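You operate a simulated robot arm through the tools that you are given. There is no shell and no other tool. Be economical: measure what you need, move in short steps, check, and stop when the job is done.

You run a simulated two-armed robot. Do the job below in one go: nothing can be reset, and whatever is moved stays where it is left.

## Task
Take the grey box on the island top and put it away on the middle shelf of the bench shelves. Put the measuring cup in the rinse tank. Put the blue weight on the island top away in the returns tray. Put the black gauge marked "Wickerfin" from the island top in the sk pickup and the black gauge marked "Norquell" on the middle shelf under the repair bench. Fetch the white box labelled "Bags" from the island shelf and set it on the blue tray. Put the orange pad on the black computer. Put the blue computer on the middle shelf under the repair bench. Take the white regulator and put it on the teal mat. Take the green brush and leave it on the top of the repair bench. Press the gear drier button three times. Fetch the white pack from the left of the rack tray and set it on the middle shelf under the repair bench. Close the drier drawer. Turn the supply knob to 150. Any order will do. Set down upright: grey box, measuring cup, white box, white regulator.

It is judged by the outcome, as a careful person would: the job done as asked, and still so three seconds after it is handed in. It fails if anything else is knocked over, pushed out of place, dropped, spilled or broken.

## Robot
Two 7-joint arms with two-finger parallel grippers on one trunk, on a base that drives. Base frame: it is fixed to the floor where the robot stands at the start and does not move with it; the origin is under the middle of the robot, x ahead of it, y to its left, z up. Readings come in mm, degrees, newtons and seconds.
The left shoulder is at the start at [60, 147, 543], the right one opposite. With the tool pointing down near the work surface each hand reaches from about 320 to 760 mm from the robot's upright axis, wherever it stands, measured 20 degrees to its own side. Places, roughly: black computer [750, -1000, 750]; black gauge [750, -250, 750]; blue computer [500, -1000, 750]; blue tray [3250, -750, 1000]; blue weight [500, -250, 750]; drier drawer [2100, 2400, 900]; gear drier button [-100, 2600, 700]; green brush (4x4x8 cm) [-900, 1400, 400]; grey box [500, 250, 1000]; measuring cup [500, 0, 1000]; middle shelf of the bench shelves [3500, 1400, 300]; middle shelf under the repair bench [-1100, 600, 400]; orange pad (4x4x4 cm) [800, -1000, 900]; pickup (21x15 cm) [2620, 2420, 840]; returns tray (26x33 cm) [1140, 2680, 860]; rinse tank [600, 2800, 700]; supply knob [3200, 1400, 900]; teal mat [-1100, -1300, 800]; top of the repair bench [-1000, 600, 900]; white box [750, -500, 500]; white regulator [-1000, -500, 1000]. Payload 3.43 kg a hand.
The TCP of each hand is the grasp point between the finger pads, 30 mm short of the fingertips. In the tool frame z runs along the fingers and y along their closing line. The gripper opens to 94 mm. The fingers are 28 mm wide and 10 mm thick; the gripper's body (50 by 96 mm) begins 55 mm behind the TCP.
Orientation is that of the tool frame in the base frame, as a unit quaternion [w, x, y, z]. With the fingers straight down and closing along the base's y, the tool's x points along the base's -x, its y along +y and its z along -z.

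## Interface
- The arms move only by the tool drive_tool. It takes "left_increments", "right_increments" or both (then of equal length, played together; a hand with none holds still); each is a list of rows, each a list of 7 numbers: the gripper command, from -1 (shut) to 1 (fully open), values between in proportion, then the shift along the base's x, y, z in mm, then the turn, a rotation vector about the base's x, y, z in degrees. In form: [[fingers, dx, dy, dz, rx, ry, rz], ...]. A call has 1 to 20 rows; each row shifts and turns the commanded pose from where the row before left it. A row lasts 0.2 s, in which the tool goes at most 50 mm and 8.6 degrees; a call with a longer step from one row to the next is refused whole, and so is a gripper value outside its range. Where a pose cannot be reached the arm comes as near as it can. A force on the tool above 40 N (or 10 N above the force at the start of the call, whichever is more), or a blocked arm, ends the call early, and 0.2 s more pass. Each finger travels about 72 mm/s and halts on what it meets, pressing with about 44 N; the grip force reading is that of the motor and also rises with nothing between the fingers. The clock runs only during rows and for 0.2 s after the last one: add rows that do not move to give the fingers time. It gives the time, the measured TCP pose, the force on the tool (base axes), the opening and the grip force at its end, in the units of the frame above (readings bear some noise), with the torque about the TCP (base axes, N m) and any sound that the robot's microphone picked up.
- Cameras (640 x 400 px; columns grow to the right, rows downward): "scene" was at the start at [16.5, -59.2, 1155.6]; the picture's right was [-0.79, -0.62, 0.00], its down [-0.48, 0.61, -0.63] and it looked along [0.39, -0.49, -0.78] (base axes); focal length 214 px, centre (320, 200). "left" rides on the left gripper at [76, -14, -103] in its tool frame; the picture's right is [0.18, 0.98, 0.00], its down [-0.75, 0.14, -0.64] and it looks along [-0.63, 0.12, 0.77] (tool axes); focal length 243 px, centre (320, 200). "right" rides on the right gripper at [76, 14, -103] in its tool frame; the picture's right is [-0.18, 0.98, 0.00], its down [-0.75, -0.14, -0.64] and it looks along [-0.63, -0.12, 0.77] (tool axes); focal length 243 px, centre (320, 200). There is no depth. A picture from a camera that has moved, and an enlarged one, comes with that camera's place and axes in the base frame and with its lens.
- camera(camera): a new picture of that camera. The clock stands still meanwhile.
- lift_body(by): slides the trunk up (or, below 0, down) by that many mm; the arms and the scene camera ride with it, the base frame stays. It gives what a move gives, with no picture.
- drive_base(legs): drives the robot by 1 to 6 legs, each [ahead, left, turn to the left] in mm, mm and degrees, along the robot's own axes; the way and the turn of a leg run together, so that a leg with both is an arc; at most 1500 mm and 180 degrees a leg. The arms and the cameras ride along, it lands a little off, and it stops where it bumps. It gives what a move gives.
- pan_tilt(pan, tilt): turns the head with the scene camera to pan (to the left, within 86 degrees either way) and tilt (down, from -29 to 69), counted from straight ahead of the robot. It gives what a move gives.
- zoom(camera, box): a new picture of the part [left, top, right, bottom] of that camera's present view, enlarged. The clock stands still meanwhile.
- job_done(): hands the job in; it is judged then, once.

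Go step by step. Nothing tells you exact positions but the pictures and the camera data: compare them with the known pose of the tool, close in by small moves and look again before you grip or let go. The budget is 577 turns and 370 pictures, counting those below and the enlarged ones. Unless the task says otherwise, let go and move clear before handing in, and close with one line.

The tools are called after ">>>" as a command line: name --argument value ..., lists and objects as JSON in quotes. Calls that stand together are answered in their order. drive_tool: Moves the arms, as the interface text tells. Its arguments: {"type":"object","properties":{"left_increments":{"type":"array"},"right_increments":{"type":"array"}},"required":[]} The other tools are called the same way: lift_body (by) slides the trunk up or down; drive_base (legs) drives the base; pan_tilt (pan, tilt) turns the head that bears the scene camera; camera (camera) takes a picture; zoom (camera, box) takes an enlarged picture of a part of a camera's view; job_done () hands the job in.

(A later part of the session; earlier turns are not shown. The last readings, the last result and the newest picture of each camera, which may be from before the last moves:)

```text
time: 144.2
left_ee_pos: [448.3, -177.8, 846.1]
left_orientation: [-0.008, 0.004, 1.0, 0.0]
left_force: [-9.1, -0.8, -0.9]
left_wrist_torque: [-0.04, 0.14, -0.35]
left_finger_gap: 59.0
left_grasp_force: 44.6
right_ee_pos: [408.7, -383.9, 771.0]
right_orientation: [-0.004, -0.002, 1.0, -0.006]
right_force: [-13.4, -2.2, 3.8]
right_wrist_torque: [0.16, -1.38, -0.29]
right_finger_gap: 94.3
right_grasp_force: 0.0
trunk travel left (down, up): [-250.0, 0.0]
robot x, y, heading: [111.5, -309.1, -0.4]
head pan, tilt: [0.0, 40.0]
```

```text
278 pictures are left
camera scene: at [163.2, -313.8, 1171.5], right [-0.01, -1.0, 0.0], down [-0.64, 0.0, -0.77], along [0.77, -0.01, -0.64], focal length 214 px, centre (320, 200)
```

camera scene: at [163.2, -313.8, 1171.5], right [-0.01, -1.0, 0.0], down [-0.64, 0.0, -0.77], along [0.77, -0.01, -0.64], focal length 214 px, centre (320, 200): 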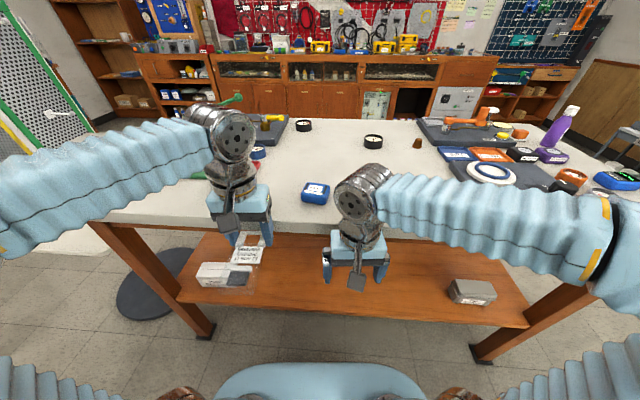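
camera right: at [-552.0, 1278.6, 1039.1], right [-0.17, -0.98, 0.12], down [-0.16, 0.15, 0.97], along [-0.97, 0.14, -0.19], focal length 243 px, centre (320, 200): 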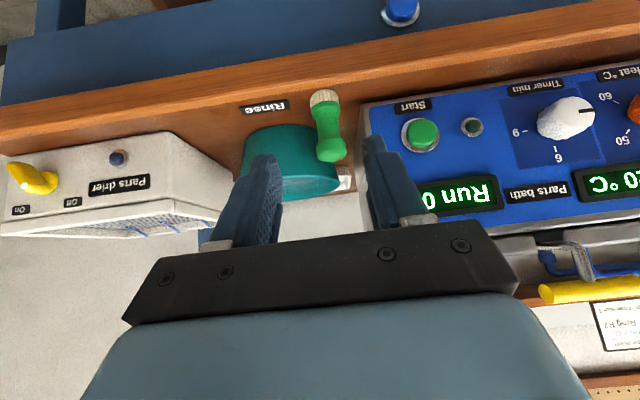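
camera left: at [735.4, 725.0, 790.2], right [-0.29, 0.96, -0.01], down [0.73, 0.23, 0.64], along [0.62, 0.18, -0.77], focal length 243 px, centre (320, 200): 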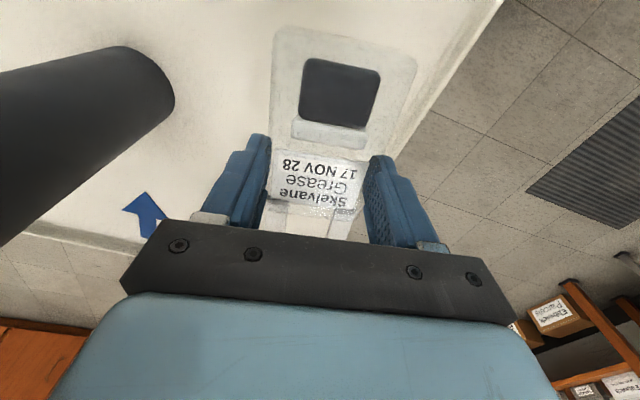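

The tool move was refused and the base bumped the hands lightly against the island edge. I back off first.

>>> drive_base --legs '[[-120, 0, 0]]'

>>> camera --camera "left"

>>> camera --camera "scene"

```text
time: 145.4
left_ee_pos: [330.8, -176.6, 846.0]
left_orientation: [-0.008, 0.003, 1.0, 0.0]
left_force: [0.7, -1.0, -1.8]
left_wrist_torque: [0.01, -0.05, 0.01]
left_finger_gap: 58.9
left_grasp_force: 43.9
right_ee_pos: [291.4, -382.4, 769.8]
right_orientation: [-0.004, -0.003, 1.0, -0.005]
right_force: [0.1, -0.1, 0.2]
right_wrist_torque: [0.0, 0.0, -0.03]
right_finger_gap: 94.0
right_grasp_force: 0.1
trunk travel left (down, up): [-250.0, 0.0]
robot x, y, heading: [-11.1, -314.3, -0.1]
head pan, tilt: [0.0, 40.0]
```

```text
277 pictures are left
camera left: at [256.2, -188.8, 949.6], right [-0.18, 0.98, 0.0], down [0.77, 0.14, 0.63], along [0.62, 0.12, -0.78], focal length 243 px, centre (320, 200)
```

left: 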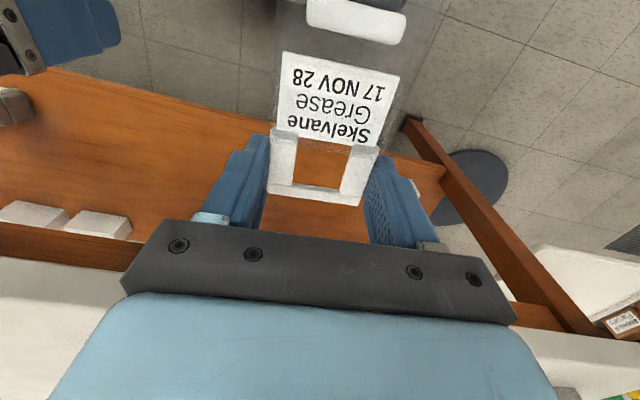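

```text
276 pictures are left
camera scene: at [45.8, -312.6, 1171.4], right [0.0, -1.0, 0.0], down [-0.64, 0.0, -0.77], along [0.77, 0.0, -0.64], focal length 214 px, centre (320, 200)
```

scene: 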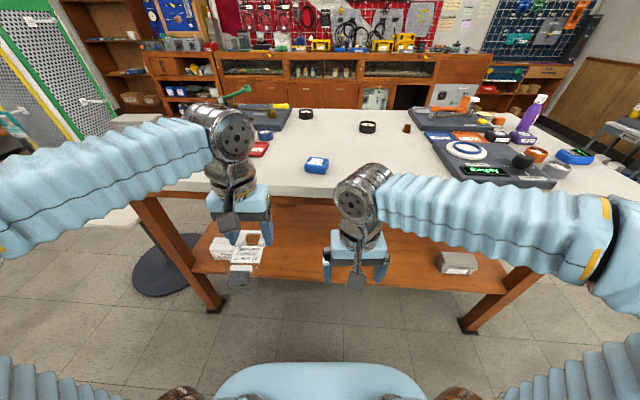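

Pack slid a little in the grip but is secure. I raise both hands properly now.

>>> drive_tool --left_increments '[[-1, 0, 0, 30, 0, 0, 0], [-1, 0, 0, 30, 0, 0, 0], [-1, 0, 0, 30, 0, 0, 0], [-1, 0, 0, 30, 0, 0, 0], [-1, 0, 0, 10, 0, 0, 0], [-1, 0, 0, 0, 0, 0, 0]]' --right_increments '[[1, 5, -25, 38, 0, 0, 0], [1, 5, -25, 38, 0, 0, 0], [1, 0, -20, 40, 0, 0, 0], [1, 0, 0, 40, 0, 0, 0], [1, 0, 0, 30, 0, 0, 0], [1, 0, 0, 24, 0, 0, 0]]'

```text
time: 146.8
left_ee_pos: [330.9, -174.8, 974.3]
left_orientation: [-0.009, 0.003, 1.0, 0.0]
left_force: [0.1, 0.0, -0.4]
left_wrist_torque: [0.0, -0.04, -0.03]
left_finger_gap: 58.9
left_grasp_force: 44.3
right_ee_pos: [301.7, -453.4, 981.6]
right_orientation: [-0.005, -0.002, 1.0, -0.005]
right_force: [0.6, -0.4, -0.6]
right_wrist_torque: [-0.01, 0.01, 0.0]
right_finger_gap: 94.1
right_grasp_force: 0.0
trunk travel left (down, up): [-250.0, 0.0]
robot x, y, heading: [-9.7, -310.4, -0.4]
head pan, tilt: [0.0, 40.0]
```

>>> drive_base --legs '[[190, -60, 0]]'

>>> camera --camera "scene"

>>> camera --camera "right"

```text
time: 148.4
left_ee_pos: [525.2, -236.1, 974.5]
left_orientation: [-0.01, 0.003, 1.0, 0.0]
left_force: [0.1, 0.5, -0.6]
left_wrist_torque: [0.05, -0.06, 0.01]
left_finger_gap: 58.8
left_grasp_force: 44.3
right_ee_pos: [493.0, -515.7, 981.8]
right_orientation: [-0.005, 0.0, 1.0, -0.005]
right_force: [0.7, -0.5, 0.1]
right_wrist_torque: [-0.02, -0.02, 0.0]
right_finger_gap: 94.2
right_grasp_force: 0.1
trunk travel left (down, up): [-250.0, 0.0]
robot x, y, heading: [185.3, -373.7, -0.1]
head pan, tilt: [0.0, 40.0]
```

```text
275 pictures are left
camera scene: at [239.1, -373.2, 1171.4], right [-0.01, -1.0, 0.0], down [-0.64, 0.0, -0.77], along [0.77, -0.01, -0.64], focal length 214 px, centre (320, 200)
```

scene: 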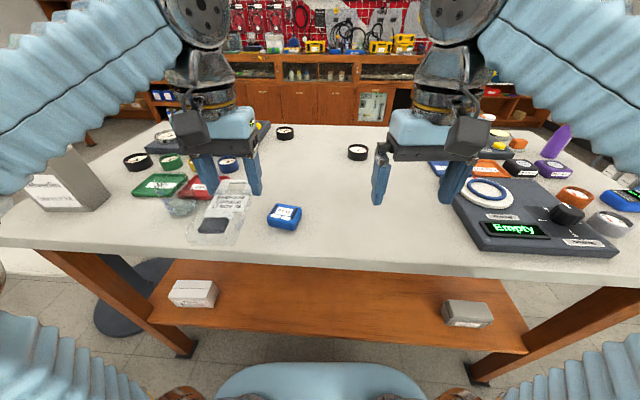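

```text
274 pictures are left
camera right: at [418.6, -498.7, 1084.2], right [0.18, 0.98, -0.01], down [0.76, -0.13, 0.64], along [0.62, -0.12, -0.77], focal length 243 px, centre (320, 200)
```

right: 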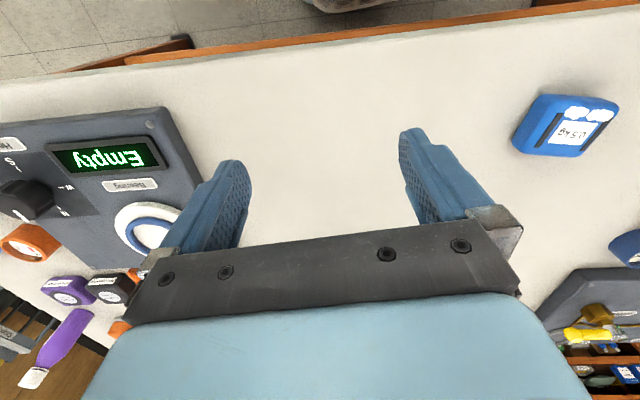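

>>> zoom --camera "scene" --box '[330, 130, 390, 170]'

>>> zoom --camera "scene" --box '[260, 115, 310, 150]'

>>> zoom --camera "scene" --box '[110, 130, 210, 190]'

>>> zoom --camera "scene" --box '[440, 120, 640, 260]'

```text
10.00 times, centred on (360, 150) of scene
camera zoom: at [239.1, -373.2, 1171.4], right [-0.01, -1.0, 0.0], down [-0.64, 0.0, -0.77], along [0.77, -0.01, -0.64], focal length 2145 px, centre (-80, 700)
```

zoom: 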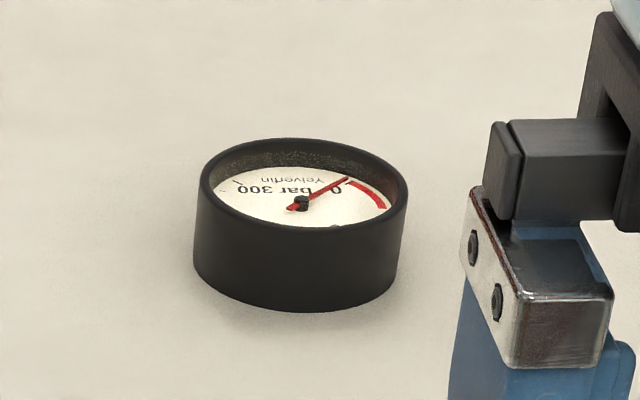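

```text
11.43 times, centred on (285, 132) of scene
camera zoom: at [239.1, -373.2, 1171.4], right [-0.01, -1.0, 0.0], down [-0.64, 0.0, -0.77], along [0.77, -0.01, -0.64], focal length 2451 px, centre (720, 971)
```

zoom: 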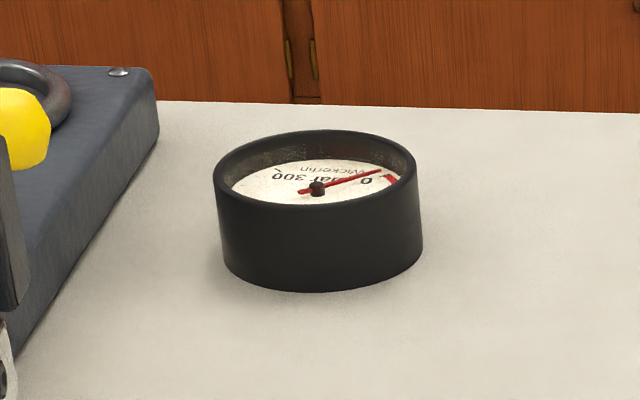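

```text
6.40 times, centred on (160, 160) of scene
camera zoom: at [239.1, -373.2, 1171.4], right [-0.01, -1.0, 0.0], down [-0.64, 0.0, -0.77], along [0.77, -0.01, -0.64], focal length 1373 px, centre (1344, 456)
```

zoom: 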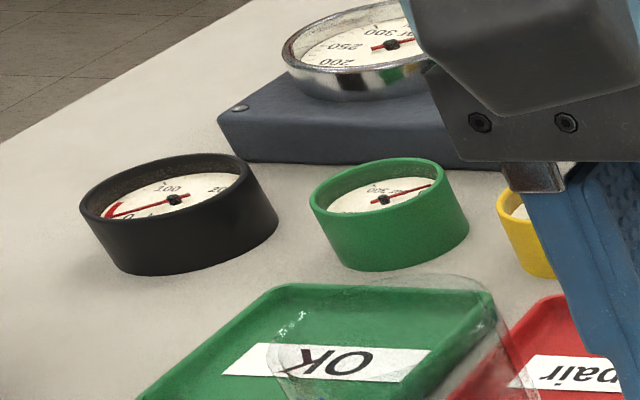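

```text
2.86 times, centred on (540, 190) of scene
camera zoom: at [239.1, -373.2, 1171.4], right [-0.01, -1.0, 0.0], down [-0.64, 0.0, -0.77], along [0.77, -0.01, -0.64], focal length 613 px, centre (-309, 229)
```

zoom: 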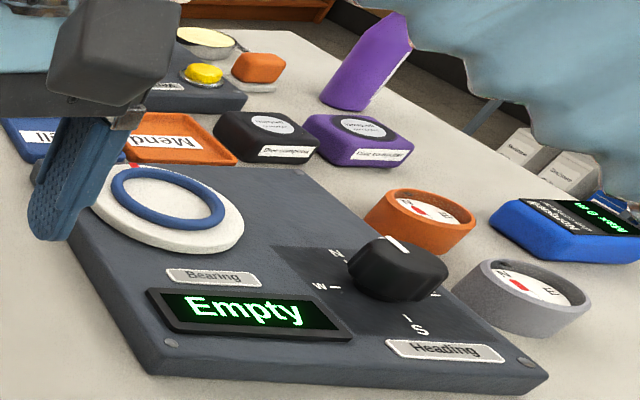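

Gauges: middle is Yelverfin, far-left one is Wickerfin, the one by the grey box should be Norquell. Next I go right to pick the blue computer with the free right hand.

>>> drive_base --legs '[[-110, 0, 0], [0, -530, 0]]'

>>> camera --camera "scene"

>>> camera --camera "right"

```text
time: 152.3
left_ee_pos: [410.0, -765.5, 975.3]
left_orientation: [-0.009, 0.0, 1.0, -0.001]
left_force: [0.2, 0.0, -1.0]
left_wrist_torque: [0.0, -0.06, -0.02]
left_finger_gap: 58.8
left_grasp_force: 44.5
right_ee_pos: [380.2, -1042.7, 980.7]
right_orientation: [-0.005, -0.004, 1.0, -0.006]
right_force: [-0.5, 0.5, 0.7]
right_wrist_torque: [0.03, -0.01, 0.01]
right_finger_gap: 94.2
right_grasp_force: 0.0
trunk travel left (down, up): [-250.0, 0.0]
robot x, y, heading: [67.1, -901.7, 0.1]
head pan, tilt: [0.0, 40.0]
```

```text
269 pictures are left
camera scene: at [125.0, -903.6, 1171.4], right [0.0, -1.0, 0.0], down [-0.64, 0.0, -0.77], along [0.77, 0.0, -0.64], focal length 214 px, centre (320, 200)
```

scene: 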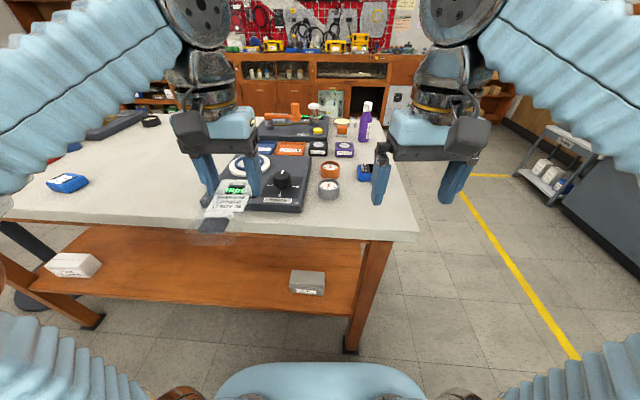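

```text
268 pictures are left
camera right: at [305.2, -1028.1, 1084.2], right [0.18, 0.98, -0.01], down [0.76, -0.13, 0.64], along [0.63, -0.12, -0.77], focal length 243 px, centre (320, 200)
```

right: 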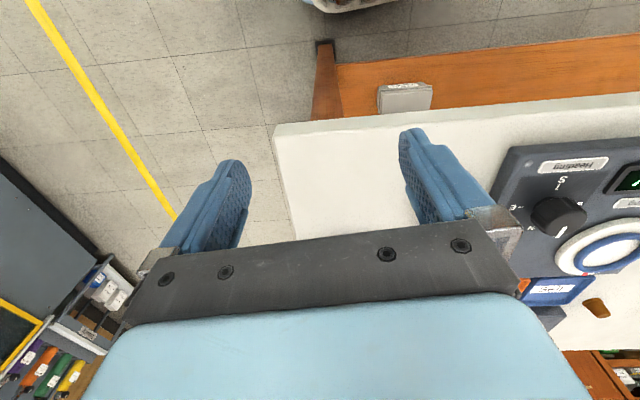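

Blue computer at about (590,-1023). I move the right hand over it.

>>> drive_tool --right_increments '[[1, 35, 3, -5, 0, 0, 0], [1, 35, 3, -5, 0, 0, 0], [1, 35, 3, -5, 0, 0, 0], [1, 35, 3, -5, 0, 0, 0], [1, 35, 3, -5, 0, 0, 0], [1, 25, 3, -5, 0, 0, 0], [1, 0, 0, 0, 0, 0, 0]]'

>>> camera --camera "right"

>>> camera --camera "scene"

```text
time: 153.9
left_ee_pos: [409.6, -765.9, 974.2]
left_orientation: [-0.008, 0.001, 1.0, 0.0]
left_force: [-0.1, 0.3, -1.2]
left_wrist_torque: [0.02, -0.05, -0.01]
left_finger_gap: 59.0
left_grasp_force: 43.9
right_ee_pos: [571.9, -1026.0, 950.6]
right_orientation: [-0.003, -0.006, 1.0, -0.005]
right_force: [0.5, 0.0, 0.0]
right_wrist_torque: [0.06, 0.03, 0.02]
right_finger_gap: 93.8
right_grasp_force: 0.1
right hand out of reach, approached as far as the arm can: row 6
trunk travel left (down, up): [-250.0, 0.0]
robot x, y, heading: [71.7, -904.3, -0.1]
head pan, tilt: [0.0, 40.0]
```

```text
267 pictures are left
camera right: at [496.6, -1010.8, 1054.2], right [0.17, 0.98, -0.01], down [0.76, -0.13, 0.64], along [0.63, -0.12, -0.77], focal length 243 px, centre (320, 200)
```

right: 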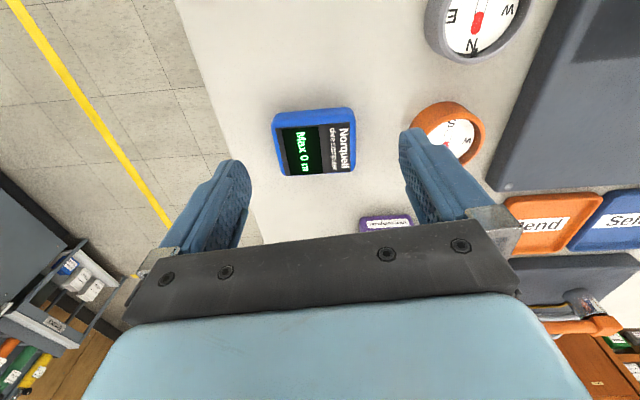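

```text
266 pictures are left
camera scene: at [125.1, -903.6, 1171.4], right [0.0, -1.0, 0.0], down [-0.64, 0.0, -0.77], along [0.77, 0.0, -0.64], focal length 214 px, centre (320, 200)
```

scene: 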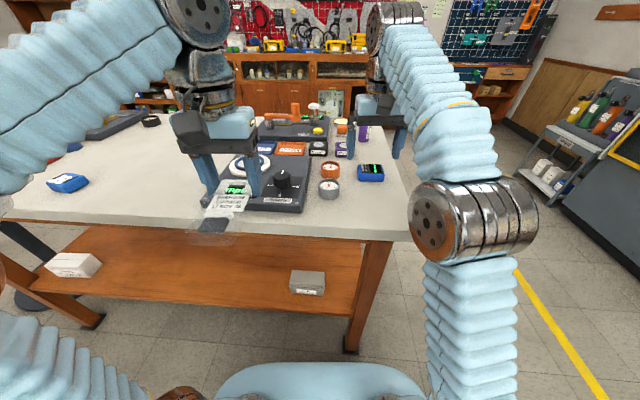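

Computer is 62 mm wide, aligned with the tool. I narrow the gripper a bit (orange gauge nearby) and descend.

>>> drive_tool --right_increments '[[0.72, 5, -3, -10, 0, 0, 0], [0.72, 4, -3, -15, 0, 0, 0], [0.72, 0, 0, 0, 0, 0, 0]]'

>>> camera --camera "right"

```text
time: 154.7
left_ee_pos: [410.4, -765.5, 975.6]
left_orientation: [-0.008, 0.001, 1.0, -0.001]
left_force: [0.4, 1.0, -0.4]
left_wrist_torque: [0.0, -0.02, 0.0]
left_finger_gap: 58.9
left_grasp_force: 44.0
right_ee_pos: [578.8, -1032.9, 926.5]
right_orientation: [-0.004, -0.004, 1.0, -0.005]
right_force: [-0.9, -0.2, 0.2]
right_wrist_torque: [0.0, -0.01, 0.0]
right_finger_gap: 80.8
right_grasp_force: 0.0
trunk travel left (down, up): [-250.0, 0.0]
robot x, y, heading: [66.9, -905.1, 0.0]
head pan, tilt: [0.0, 40.0]
```

```text
265 pictures are left
camera right: at [504.7, -1017.4, 1029.8], right [0.18, 0.98, -0.01], down [0.76, -0.13, 0.64], along [0.63, -0.12, -0.77], focal length 243 px, centre (320, 200)
```

right: 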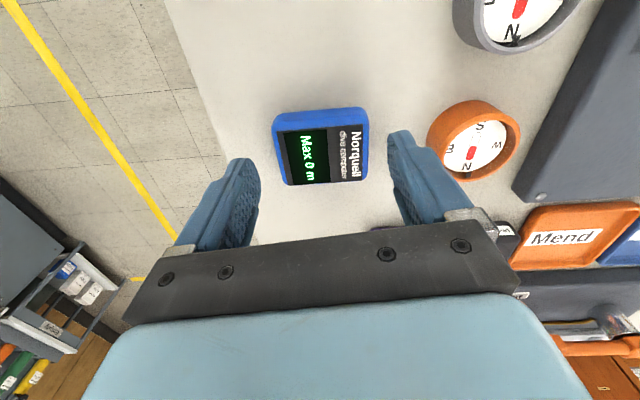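

>>> drive_tool --right_increments '[[0.72, 0, 0, -18, 0, 0, 0], [0.72, 0, 0, -12, 0, 0, 0], [0.72, 0, 0, -5, 0, 0, 0], [0.72, 0, 0, 0, 0, 0, 0]]'

>>> camera --camera "right"

```text
time: 155.7
left_ee_pos: [409.1, -765.5, 974.7]
left_orientation: [-0.009, 0.0, 1.0, 0.0]
left_force: [-0.1, 0.2, -0.3]
left_wrist_torque: [0.01, -0.05, -0.01]
left_finger_gap: 58.9
left_grasp_force: 44.5
right_ee_pos: [579.5, -1031.2, 890.1]
right_orientation: [-0.004, -0.004, 1.0, -0.005]
right_force: [0.1, -0.2, -0.4]
right_wrist_torque: [-0.02, 0.02, -0.02]
right_finger_gap: 81.0
right_grasp_force: 0.0
trunk travel left (down, up): [-250.0, 0.0]
robot x, y, heading: [72.1, -900.7, 0.1]
head pan, tilt: [0.0, 40.0]
```

```text
264 pictures are left
camera right: at [504.5, -1016.9, 994.2], right [0.18, 0.98, -0.01], down [0.76, -0.13, 0.64], along [0.63, -0.12, -0.77], focal length 243 px, centre (320, 200)
```

right: 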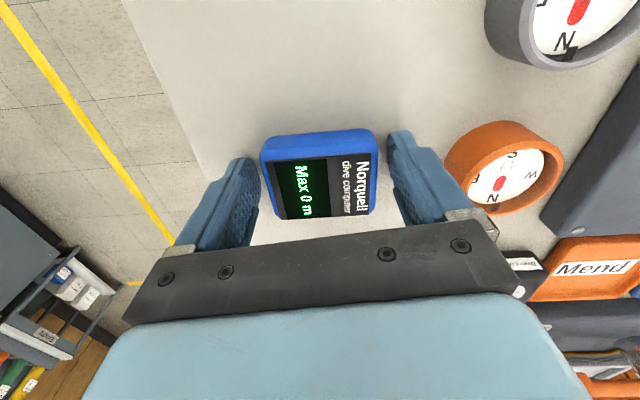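

>>> drive_tool --right_increments '[[0.5, 0, 0, 0, 0, 0, 0], [0.2, 0, 0, 0, 0, 0, 0], [-0.3, 0, 0, 0, 0, 0, 0], [-1, 0, 0, 0, 0, 0, 0], [-1, 0, 0, 0, 0, 0, 0], [-1, 0, 0, 15, 0, 0, 0], [-1, 0, 0, 25, 0, 0, 0], [-1, 0, 0, 20, 0, 0, 0], [-1, 0, 0, 0, 0, 0, 0]]'

>>> camera --camera "right"

```text
time: 157.7
left_ee_pos: [411.0, -765.6, 975.4]
left_orientation: [-0.01, 0.001, 1.0, 0.0]
left_force: [0.1, 0.4, -0.1]
left_wrist_torque: [0.0, -0.06, -0.01]
left_finger_gap: 58.8
left_grasp_force: 44.3
right_ee_pos: [581.1, -1032.2, 940.4]
right_orientation: [-0.004, -0.005, 1.0, -0.005]
right_force: [0.3, -0.1, -0.9]
right_wrist_torque: [0.0, 0.01, -0.01]
right_finger_gap: 63.7
right_grasp_force: 44.1
right hand out of reach, approached as far as the arm can: row 8
trunk travel left (down, up): [-250.0, 0.0]
robot x, y, heading: [70.3, -904.1, -0.1]
head pan, tilt: [0.0, 40.0]
```

```text
263 pictures are left
camera right: at [505.3, -1016.9, 1043.2], right [0.18, 0.98, -0.01], down [0.76, -0.13, 0.64], along [0.62, -0.12, -0.77], focal length 243 px, centre (320, 200)
```

right: 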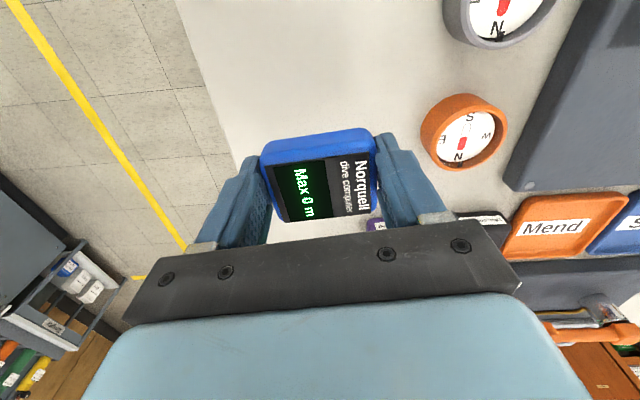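

Computer held. I retract, back off, turn round and go to the repair bench.

>>> drive_tool --right_increments '[[-1, -40, 0, 4, 0, 0, 0], [-1, -40, 0, 4, 0, 0, 0], [-1, -40, 0, 4, 0, 0, 0], [-1, -40, 0, 4, 0, 0, 0], [-1, -40, 0, 4, 0, 0, 0]]'

>>> drive_base --legs '[[-230, 0, 0], [0, 0, 180], [0, -780, 0]]'

>>> lift_body --by -250

>>> pan_tilt --pan 0 --tilt 25

>>> camera --camera "scene"

```text
time: 158.9
left_ee_pos: [409.6, -765.9, 975.4]
left_orientation: [-0.009, 0.001, 1.0, 0.001]
left_force: [0.2, 0.2, 0.1]
left_wrist_torque: [-0.02, 0.0, 0.0]
left_finger_gap: 58.8
left_grasp_force: 43.9
right_ee_pos: [378.8, -1033.4, 962.0]
right_orientation: [-0.004, -0.004, 1.0, -0.006]
right_force: [0.6, 0.4, -1.5]
right_wrist_torque: [0.0, 0.03, 0.0]
right_finger_gap: 63.3
right_grasp_force: 44.2
trunk travel left (down, up): [-250.0, 0.0]
robot x, y, heading: [71.9, -904.3, -0.1]
head pan, tilt: [0.0, 40.0]
```

```text
time: 171.7
left_ee_pos: [-478.3, -261.2, 975.3]
left_orientation: [0.0, 1.0, -0.015, 0.009]
left_force: [-0.4, 0.5, -0.9]
left_wrist_torque: [0.01, 0.04, -0.01]
left_finger_gap: 58.8
left_grasp_force: 43.3
right_ee_pos: [-439.8, 4.9, 960.5]
right_orientation: [-0.006, 1.0, -0.009, 0.005]
right_force: [0.6, 0.5, -0.7]
right_wrist_torque: [0.0, -0.02, 0.01]
right_finger_gap: 63.0
right_grasp_force: 43.7
trunk travel left (down, up): [-250.0, 0.0]
robot x, y, heading: [-135.9, -132.5, 178.6]
head pan, tilt: [0.0, 40.0]
```

```text
time: 174.3
left_ee_pos: [-478.2, -260.3, 724.3]
left_orientation: [0.0, 1.0, -0.015, 0.01]
left_force: [-0.4, 0.0, -1.0]
left_wrist_torque: [0.0, 0.01, 0.01]
left_finger_gap: 58.9
left_grasp_force: 43.7
right_ee_pos: [-439.8, 4.9, 711.7]
right_orientation: [-0.006, 1.0, -0.009, 0.004]
right_force: [-0.2, -0.1, -1.1]
right_wrist_torque: [0.0, 0.02, 0.0]
right_finger_gap: 63.1
right_grasp_force: 43.8
trunk travel left (down, up): [0.0, 250.0]
robot x, y, heading: [-132.6, -133.3, 178.4]
head pan, tilt: [0.0, 40.0]
```

```text
time: 175.0
left_ee_pos: [-477.8, -259.6, 724.7]
left_orientation: [0.0, 1.0, -0.015, 0.008]
left_force: [-0.3, -0.1, -0.9]
left_wrist_torque: [0.04, 0.07, 0.0]
left_finger_gap: 59.1
left_grasp_force: 43.8
right_ee_pos: [-439.8, 5.3, 712.2]
right_orientation: [-0.005, 1.0, -0.009, 0.005]
right_force: [0.4, 1.6, -1.0]
right_wrist_torque: [0.01, 0.01, -0.01]
right_finger_gap: 63.0
right_grasp_force: 43.8
trunk travel left (down, up): [0.0, 250.0]
robot x, y, heading: [-136.9, -132.6, 178.2]
head pan, tilt: [0.0, 25.0]
```

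```text
262 pictures are left
camera scene: at [-197.9, -130.1, 944.6], right [0.03, 1.0, 0.0], down [0.42, -0.01, -0.91], along [-0.91, 0.03, -0.42], focal length 214 px, centre (320, 200)
```

scene: 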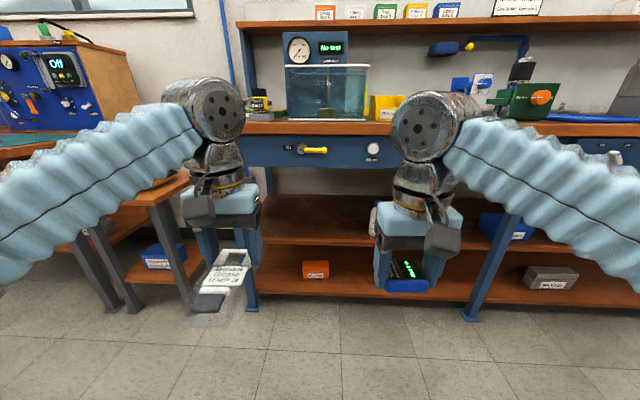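

The left part of the middle shelf is free (bottle at y≈157). I lower and extend both hands tool-down, to enter under the apron.

>>> drive_tool --left_increments '[[-1, -15, 0, -40, 0, 0, 0], [-1, -15, 0, -40, 0, 0, 0], [-1, -15, 0, -40, 0, 0, 0], [-1, -20, 0, -40, 0, 0, 0], [-1, -20, 0, -40, 0, 0, 0], [-1, -20, 0, -40, 0, 0, 0], [-1, -30, 0, -30, 0, 0, 0], [-1, -30, 0, 0, 0, 0, 0], [-1, -30, 0, 0, 0, 0, 0], [-1, 0, 0, 0, 0, 0, 0]]' --right_increments '[[-1, -20, 0, -40, 0, 0, 0], [-1, -20, 0, -40, 0, 0, 0], [-1, -25, 0, -40, 0, 0, 0], [-1, -25, 0, -40, 0, 0, 0], [-1, -25, 0, -40, 0, 0, 0], [-1, -25, 0, -40, 0, 0, 0], [-1, -30, 0, -17, 0, 0, 0], [-1, -30, 0, 0, 0, 0, 0], [-1, -30, 0, 0, 0, 0, 0], [-1, 0, 0, 0, 0, 0, 0]]'

>>> camera --camera "scene"

>>> camera --camera "left"

```text
time: 177.2
left_ee_pos: [-673.3, -260.5, 453.0]
left_orientation: [0.0, 1.0, -0.015, 0.009]
left_force: [-0.3, -0.1, -0.7]
left_wrist_torque: [0.02, 0.06, 0.01]
left_finger_gap: 58.9
left_grasp_force: 43.5
right_ee_pos: [-670.5, 3.6, 453.1]
right_orientation: [-0.005, 1.0, -0.009, 0.004]
right_force: [0.3, -1.3, -1.0]
right_wrist_torque: [0.0, 0.0, 0.01]
right_finger_gap: 63.3
right_grasp_force: 43.9
trunk travel left (down, up): [0.0, 250.0]
robot x, y, heading: [-137.0, -134.1, 178.5]
head pan, tilt: [0.0, 25.0]
```

```text
261 pictures are left
camera scene: at [-197.9, -130.1, 944.7], right [0.03, 1.0, 0.0], down [0.42, -0.01, -0.91], along [-0.91, 0.03, -0.42], focal length 214 px, centre (320, 200)
```

scene: 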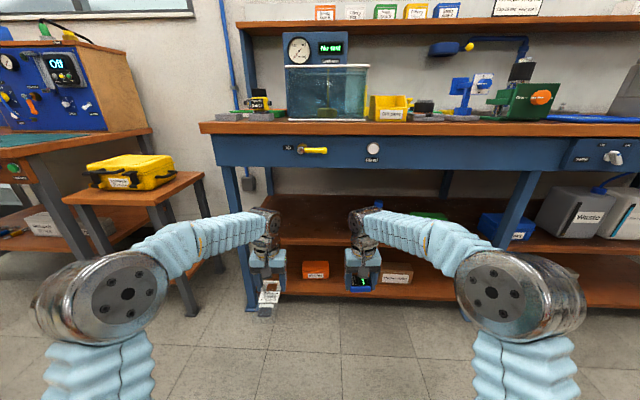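

```text
260 pictures are left
camera left: at [-598.6, -247.0, 557.3], right [0.15, -0.99, 0.0], down [-0.77, -0.12, 0.63], along [-0.62, -0.1, -0.78], focal length 243 px, centre (320, 200)
```

left: 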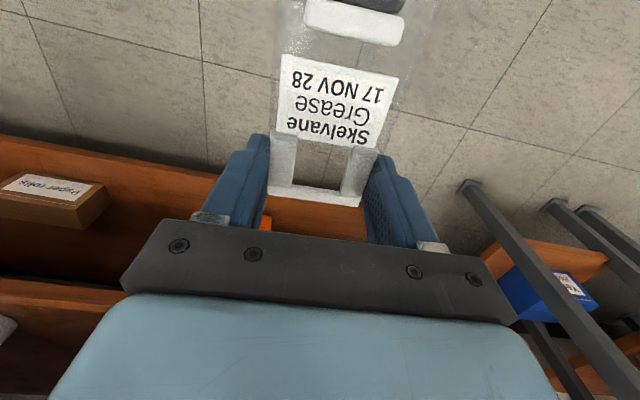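

I bring the left hand inward a little, then drive both hands in over the shelf.

>>> drive_tool --left_increments '[[-1, 0, 20, 0, 0, 0, 0], [-1, 0, 20, 0, 0, 0, 0], [-1, 0, 0, 0, 0, 0, 0]]'

>>> drive_base --legs '[[200, -20, 0]]'

>>> camera --camera "scene"

>>> camera --camera "right"

```text
time: 178.0
left_ee_pos: [-674.2, -220.1, 456.1]
left_orientation: [0.0, 1.0, -0.015, 0.009]
left_force: [0.3, 0.5, -1.0]
left_wrist_torque: [0.01, 0.0, 0.0]
left_finger_gap: 58.9
left_grasp_force: 44.3
right_ee_pos: [-671.4, 3.5, 453.6]
right_orientation: [-0.006, 1.0, -0.01, 0.005]
right_force: [0.0, 1.0, -1.5]
right_wrist_torque: [0.01, -0.02, -0.02]
right_finger_gap: 63.3
right_grasp_force: 44.0
trunk travel left (down, up): [0.0, 250.0]
robot x, y, heading: [-135.0, -130.9, 178.3]
head pan, tilt: [0.0, 25.0]
```

```text
time: 179.6
left_ee_pos: [-874.9, -193.3, 455.1]
left_orientation: [0.0, 1.0, -0.015, 0.009]
left_force: [-0.2, 0.2, -0.4]
left_wrist_torque: [0.01, 0.05, -0.01]
left_finger_gap: 58.9
left_grasp_force: 44.2
right_ee_pos: [-870.7, 30.5, 452.6]
right_orientation: [-0.005, 1.0, -0.01, 0.005]
right_force: [0.7, -0.4, -0.6]
right_wrist_torque: [0.03, -0.03, 0.03]
right_finger_gap: 63.3
right_grasp_force: 43.8
trunk travel left (down, up): [0.0, 250.0]
robot x, y, heading: [-334.7, -103.0, 178.2]
head pan, tilt: [0.0, 25.0]
```

```text
259 pictures are left
camera scene: at [-399.3, -103.9, 944.7], right [0.03, 1.0, 0.0], down [0.42, -0.01, -0.91], along [-0.91, 0.03, -0.42], focal length 214 px, centre (320, 200)
```

scene: 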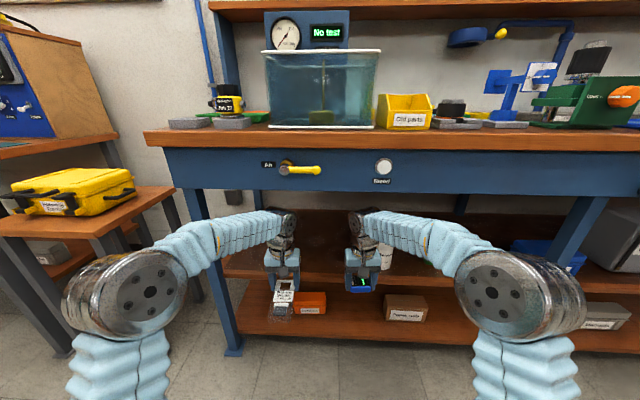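

```text
258 pictures are left
camera right: at [-795.9, 13.8, 557.3], right [-0.2, -0.98, -0.01], down [-0.76, 0.15, 0.64], along [-0.62, 0.14, -0.77], focal length 243 px, centre (320, 200)
```

right: 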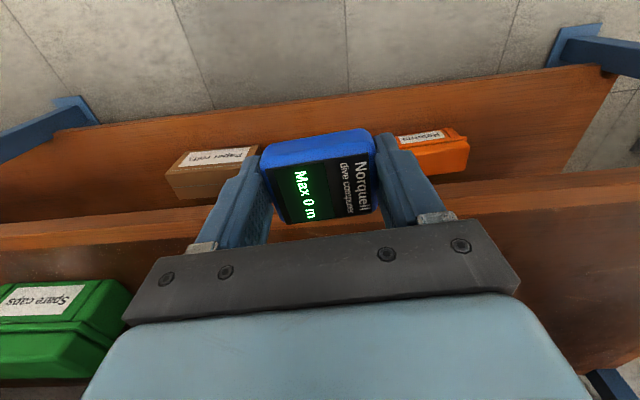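

Shelf edge ≈ x -940. Clear; I drive the remaining 180 mm.

>>> drive_base --legs '[[180, 0, 0]]'

>>> camera --camera "scene"

>>> camera --camera "right"

>>> camera --camera "left"

```text
time: 181.2
left_ee_pos: [-1003.9, -184.5, 448.4]
left_orientation: [0.007, 0.999, -0.029, 0.017]
left_force: [-0.1, -0.1, -0.3]
left_wrist_torque: [0.0, 0.01, 0.01]
left_finger_gap: 58.9
left_grasp_force: 43.8
right_ee_pos: [-985.1, 39.7, 438.8]
right_orientation: [-0.02, 0.999, -0.004, 0.03]
right_force: [-0.3, 0.5, -1.4]
right_wrist_torque: [0.04, -0.02, -0.04]
right_finger_gap: 63.0
right_grasp_force: 44.2
trunk travel left (down, up): [0.0, 250.0]
robot x, y, heading: [-485.9, -103.9, 177.1]
head pan, tilt: [0.0, 25.0]
```

```text
257 pictures are left
camera scene: at [-527.0, -102.6, 940.7], right [0.05, 1.0, 0.0], down [0.4, -0.01, -0.92], along [-0.92, 0.04, -0.4], focal length 214 px, centre (320, 200)
```

scene: 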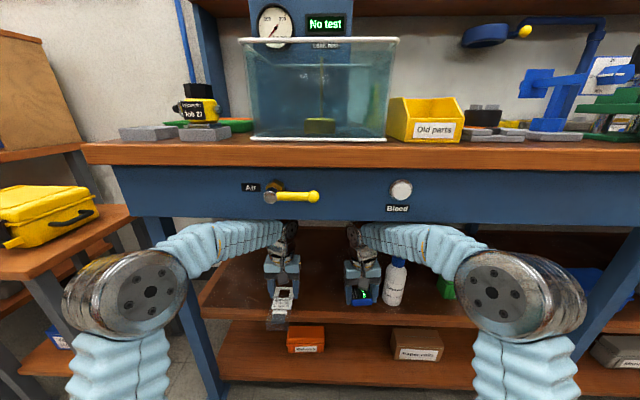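

```text
256 pictures are left
camera right: at [-914.8, 21.5, 545.4], right [-0.19, -0.98, -0.05], down [-0.79, 0.12, 0.6], along [-0.58, 0.15, -0.8], focal length 243 px, centre (320, 200)
```

right: 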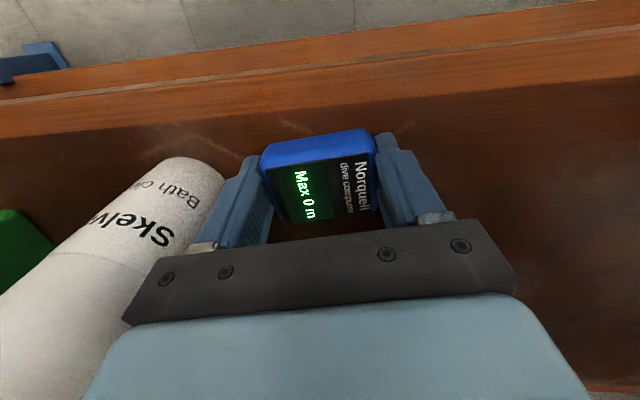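

```text
255 pictures are left
camera left: at [-930.8, -172.1, 553.9], right [0.13, -0.99, 0.02], down [-0.78, -0.09, 0.62], along [-0.61, -0.09, -0.79], focal length 243 px, centre (320, 200)
```

left: 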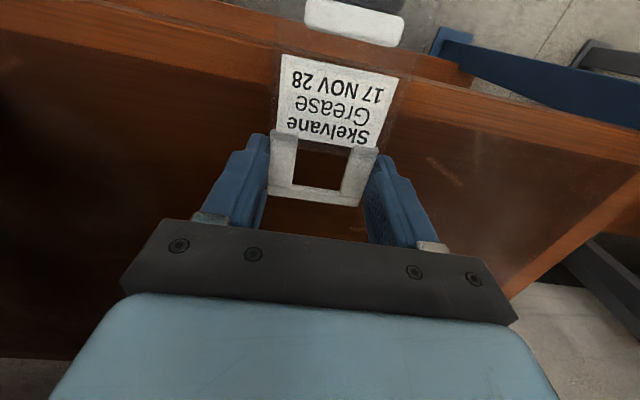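

The drive was stopped—elbows probably met the apron. I back off 70 mm and will extend the arms instead.

>>> drive_base --legs '[[-70, 0, 0]]'

>>> camera --camera "scene"

```text
time: 181.8
left_ee_pos: [-1007.2, -183.2, 440.0]
left_orientation: [0.012, 0.999, -0.029, 0.034]
left_force: [0.7, -0.2, -0.3]
left_wrist_torque: [0.01, 0.06, -0.06]
left_finger_gap: 58.5
left_grasp_force: 44.1
right_ee_pos: [-985.1, 38.1, 432.1]
right_orientation: [-0.018, 0.999, 0.003, 0.04]
right_force: [-9.7, 2.5, 50.3]
right_wrist_torque: [-1.54, 1.87, -0.34]
right_finger_gap: 63.4
right_grasp_force: 44.0
trunk travel left (down, up): [0.0, 250.0]
robot x, y, heading: [-482.5, -101.0, 177.5]
head pan, tilt: [0.0, 25.0]
stopped in leg 1: the force on the tool passed its limit at 151 N (the readings are from after the stop); the commanded pose is now the measured one
```

```text
254 pictures are left
camera scene: at [-542.2, -97.7, 946.0], right [0.05, 1.0, 0.0], down [0.42, -0.02, -0.91], along [-0.91, 0.04, -0.42], focal length 214 px, centre (320, 200)
```

scene: 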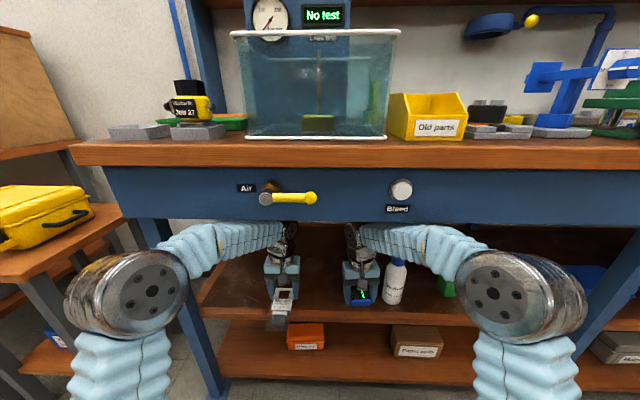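

The computer touches the shelf now. I raise the hands a little to relieve, then back off.

>>> drive_tool --left_increments '[[-1, 0, 0, 10, 0, 0, 0], [-1, 0, 0, 5, 0, 0, 0], [-1, 0, 0, 0, 0, 0, 0]]' --right_increments '[[-1, 0, 0, 10, 0, 0, 0], [-1, 0, 0, 8, 0, 0, 0], [-1, 0, 0, 0, 0, 0, 0]]'

```text
time: 182.6
left_ee_pos: [-1007.5, -183.0, 442.8]
left_orientation: [0.013, 0.999, -0.029, 0.04]
left_force: [0.3, -0.8, -0.6]
left_wrist_torque: [-0.01, 0.06, 0.02]
left_finger_gap: 58.8
left_grasp_force: 44.2
right_ee_pos: [-983.9, 37.9, 436.4]
right_orientation: [-0.02, 0.999, 0.004, 0.051]
right_force: [0.6, 0.4, -1.7]
right_wrist_torque: [-0.02, -0.01, 0.02]
right_finger_gap: 63.3
right_grasp_force: 44.7
trunk travel left (down, up): [0.0, 250.0]
robot x, y, heading: [-478.1, -102.5, 177.4]
head pan, tilt: [0.0, 25.0]
```

>>> drive_base --legs '[[-60, 0, 0]]'

>>> camera --camera "scene"

```text
time: 183.6
left_ee_pos: [-947.7, -186.9, 453.5]
left_orientation: [0.01, 0.999, -0.029, 0.032]
left_force: [-1.1, -0.3, -0.2]
left_wrist_torque: [0.03, 0.03, -0.03]
left_finger_gap: 58.8
left_grasp_force: 43.3
right_ee_pos: [-924.8, 35.0, 450.1]
right_orientation: [-0.019, 0.999, 0.004, 0.04]
right_force: [-1.3, -0.2, -0.6]
right_wrist_torque: [-0.01, -0.01, 0.03]
right_finger_gap: 63.2
right_grasp_force: 44.1
trunk travel left (down, up): [0.0, 250.0]
robot x, y, heading: [-421.2, -103.5, 177.2]
head pan, tilt: [0.0, 25.0]
```

```text
253 pictures are left
camera scene: at [-483.2, -101.8, 945.1], right [0.05, 1.0, 0.0], down [0.42, -0.02, -0.91], along [-0.91, 0.04, -0.42], focal length 214 px, centre (320, 200)
```

scene: 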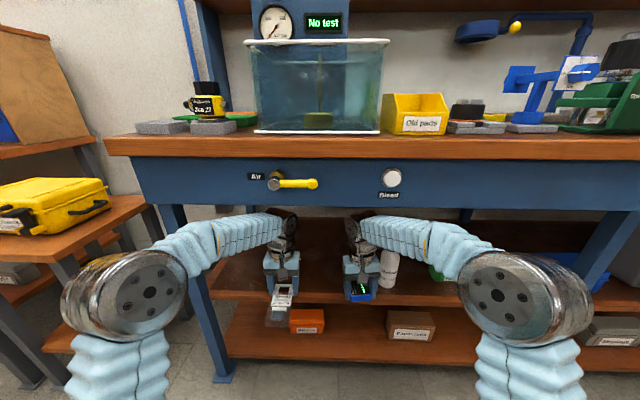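

Free again. I straighten the tools and extend the arms inward from here.

>>> drive_tool --left_increments '[[-1, -5, 0, 0, 1.1, 3.7, 0], [-1, -30, 0, 0, 0, 0, 0], [-1, -30, 0, 0, 0, 0, 0], [-1, -30, 0, 0, 0, 0, 0], [-1, -30, 0, 0, 0, 0, 0], [-1, -25, 0, 0, 0, 0, 0], [-1, 0, 0, 0, 0, 0, 0]]' --right_increments '[[-1, -5, 0, 0, -2.2, 4.6, 0], [-1, -25, 0, 0, 0, 0, 0], [-1, -25, 0, 0, 0, 0, 0], [-1, -25, 0, 0, 0, 0, 0], [-1, -25, 0, 0, 0, 0, 0], [-1, -20, 0, 0, 0, 0, 0], [-1, 0, 0, 0, 0, 0, 0]]'

>>> camera --camera "right"

>>> camera --camera "left"

>>> camera --camera "scene"

```text
time: 185.2
left_ee_pos: [-1098.5, -187.5, 452.5]
left_orientation: [0.001, 1.0, -0.03, 0.001]
left_force: [1.2, 0.6, -0.4]
left_wrist_torque: [0.0, 0.05, 0.03]
left_finger_gap: 59.1
left_grasp_force: 44.4
right_ee_pos: [-1050.0, 33.2, 450.5]
right_orientation: [0.001, 1.0, 0.004, 0.0]
right_force: [-0.2, 0.3, -1.4]
right_wrist_torque: [-0.01, -0.03, -0.02]
right_finger_gap: 63.1
right_grasp_force: 43.9
trunk travel left (down, up): [0.0, 250.0]
robot x, y, heading: [-418.7, -101.8, 177.6]
head pan, tilt: [0.0, 25.0]
```

```text
252 pictures are left
camera right: at [-974.4, 20.6, 553.1], right [-0.18, -0.98, 0.0], down [-0.76, 0.14, 0.64], along [-0.63, 0.11, -0.77], focal length 243 px, centre (320, 200)
```

right: 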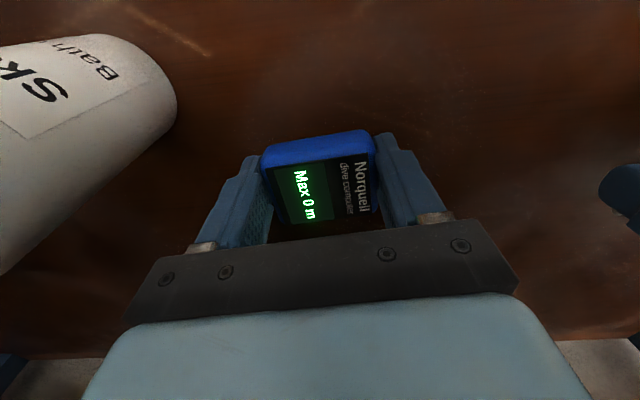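

```text
251 pictures are left
camera left: at [-1021.6, -175.4, 554.1], right [0.13, -0.99, 0.0], down [-0.76, -0.09, 0.64], along [-0.64, -0.08, -0.77], focal length 243 px, centre (320, 200)
```

left: 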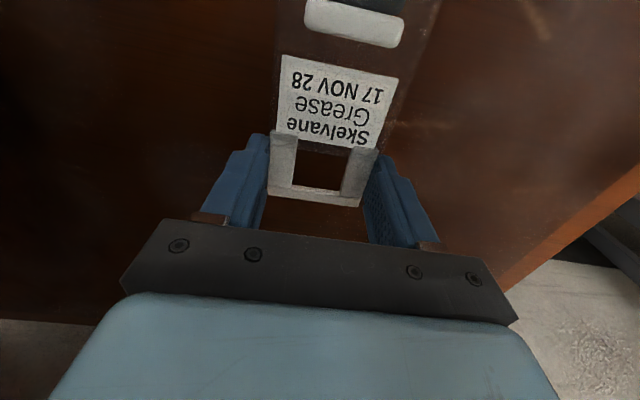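

```text
250 pictures are left
camera scene: at [-483.2, -101.8, 944.7], right [0.05, 1.0, 0.0], down [0.42, -0.02, -0.91], along [-0.91, 0.04, -0.42], focal length 214 px, centre (320, 200)
```

scene: 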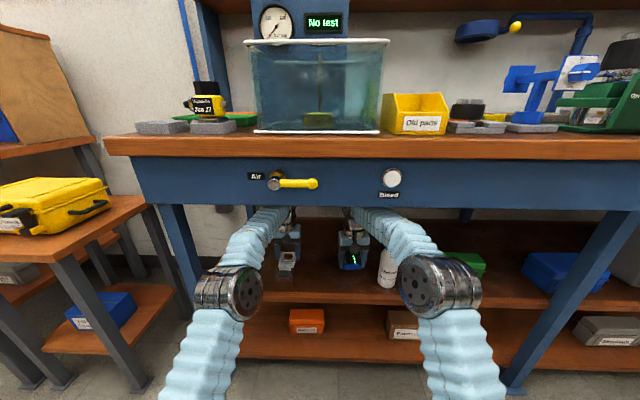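

Both are well over the shelf. I lower to contact.

>>> drive_tool --left_increments '[[-1, 0, 0, -7, 0, 0, 0], [-1, 0, 0, -6, 0, 0, 0], [-1, 0, 0, -5, 0, 0, 0], [-1, 0, 0, 0, 0, 0, 0]]' --right_increments '[[-1, 0, 0, -6, 0, 0, 0], [-1, 0, 0, -5, 0, 0, 0], [-1, 0, 0, -4, 0, 0, 0], [-1, 0, 0, 0, 0, 0, 0]]'

```text
time: 186.2
left_ee_pos: [-1097.2, -185.4, 433.9]
left_orientation: [0.003, 1.0, -0.029, 0.0]
left_force: [0.3, 0.5, -0.8]
left_wrist_torque: [0.0, 0.06, 0.0]
left_finger_gap: 58.7
left_grasp_force: 43.8
right_ee_pos: [-1049.3, 34.6, 434.0]
right_orientation: [0.001, 1.0, 0.004, 0.002]
right_force: [-0.8, 0.5, -0.3]
right_wrist_torque: [-0.02, -0.03, -0.01]
right_finger_gap: 63.3
right_grasp_force: 43.5
trunk travel left (down, up): [0.0, 250.0]
robot x, y, heading: [-418.7, -106.9, 177.3]
head pan, tilt: [0.0, 25.0]
```

>>> drive_tool --left_increments '[[-1, 0, 0, -3, 0, 0, 0], [-1, 0, 0, -3, 0, 0, 0], [-1, 0, 0, 0, 0, 0, 0]]' --right_increments '[[-1, 0, 0, -3, 0, 0, 0], [-1, 0, 0, -3, 0, 0, 0], [-1, 0, 0, 0, 0, 0, 0]]'

```text
time: 187.0
left_ee_pos: [-1099.2, -186.3, 430.9]
left_orientation: [0.0, 1.0, -0.029, -0.002]
left_force: [-5.7, -0.5, 15.3]
left_wrist_torque: [-0.01, -0.97, -0.02]
left_finger_gap: 58.8
left_grasp_force: 44.2
right_ee_pos: [-1049.5, 34.6, 432.6]
right_orientation: [0.001, 1.0, 0.003, -0.003]
right_force: [1.3, 0.4, 16.5]
right_wrist_torque: [0.56, -0.34, -0.02]
right_finger_gap: 63.1
right_grasp_force: 43.9
trunk travel left (down, up): [0.0, 250.0]
robot x, y, heading: [-418.3, -104.7, 177.4]
head pan, tilt: [0.0, 25.0]
```

Both contact the shelf. I release and lift the hands straight out, then withdraw.

>>> drive_tool --left_increments '[[0.0, 0, 0, 0, 0, 0, 0], [0.3, 0, 0, 0, 0, 0, 0], [0.5, 0, 0, 0, 0, 0, 0], [0.5, 0, 0, 0, 0, 0, 0], [0.5, 0, 0, 10, 0, 0, 0], [0.5, 0, 0, 15, 0, 0, 0], [0.5, 0, 0, 0, 0, 0, 0]]' --right_increments '[[0.3, 0, 0, 0, 0, 0, 0], [0.5, 0, 0, 0, 0, 0, 0], [0.6, 0, 0, 0, 0, 0, 0], [0.6, 0, 0, 0, 0, 0, 0], [0.6, 0, 0, 10, 0, 0, 0], [0.6, 0, 0, 15, 0, 0, 0], [0.6, 0, 0, 0, 0, 0, 0]]'

>>> camera --camera "right"

>>> camera --camera "left"

```text
time: 188.6
left_ee_pos: [-1098.2, -184.5, 452.7]
left_orientation: [0.001, 1.0, -0.029, 0.001]
left_force: [0.3, 1.2, 0.2]
left_wrist_torque: [0.01, 0.02, -0.01]
left_finger_gap: 70.6
left_grasp_force: 0.1
right_ee_pos: [-1050.2, 33.0, 453.6]
right_orientation: [0.0, 1.0, 0.003, 0.0]
right_force: [0.0, 0.6, -0.3]
right_wrist_torque: [0.05, 0.0, 0.01]
right_finger_gap: 75.2
right_grasp_force: 0.1
trunk travel left (down, up): [0.0, 250.0]
robot x, y, heading: [-420.5, -106.7, 177.0]
head pan, tilt: [0.0, 25.0]
```

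```text
249 pictures are left
camera right: at [-973.9, 21.0, 556.4], right [-0.18, -0.98, 0.0], down [-0.76, 0.14, 0.64], along [-0.63, 0.11, -0.77], focal length 243 px, centre (320, 200)
```

right: 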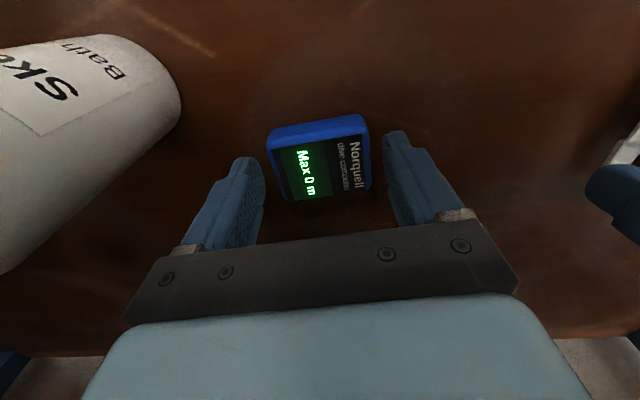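

```text
248 pictures are left
camera left: at [-1021.1, -173.9, 555.4], right [0.13, -0.99, 0.0], down [-0.76, -0.1, 0.64], along [-0.64, -0.08, -0.77], focal length 243 px, centre (320, 200)
```

left: 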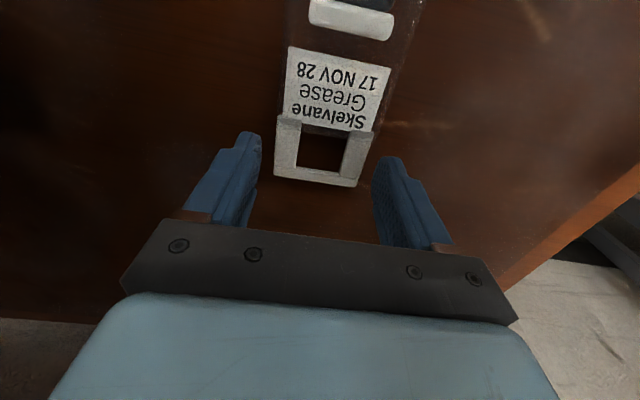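

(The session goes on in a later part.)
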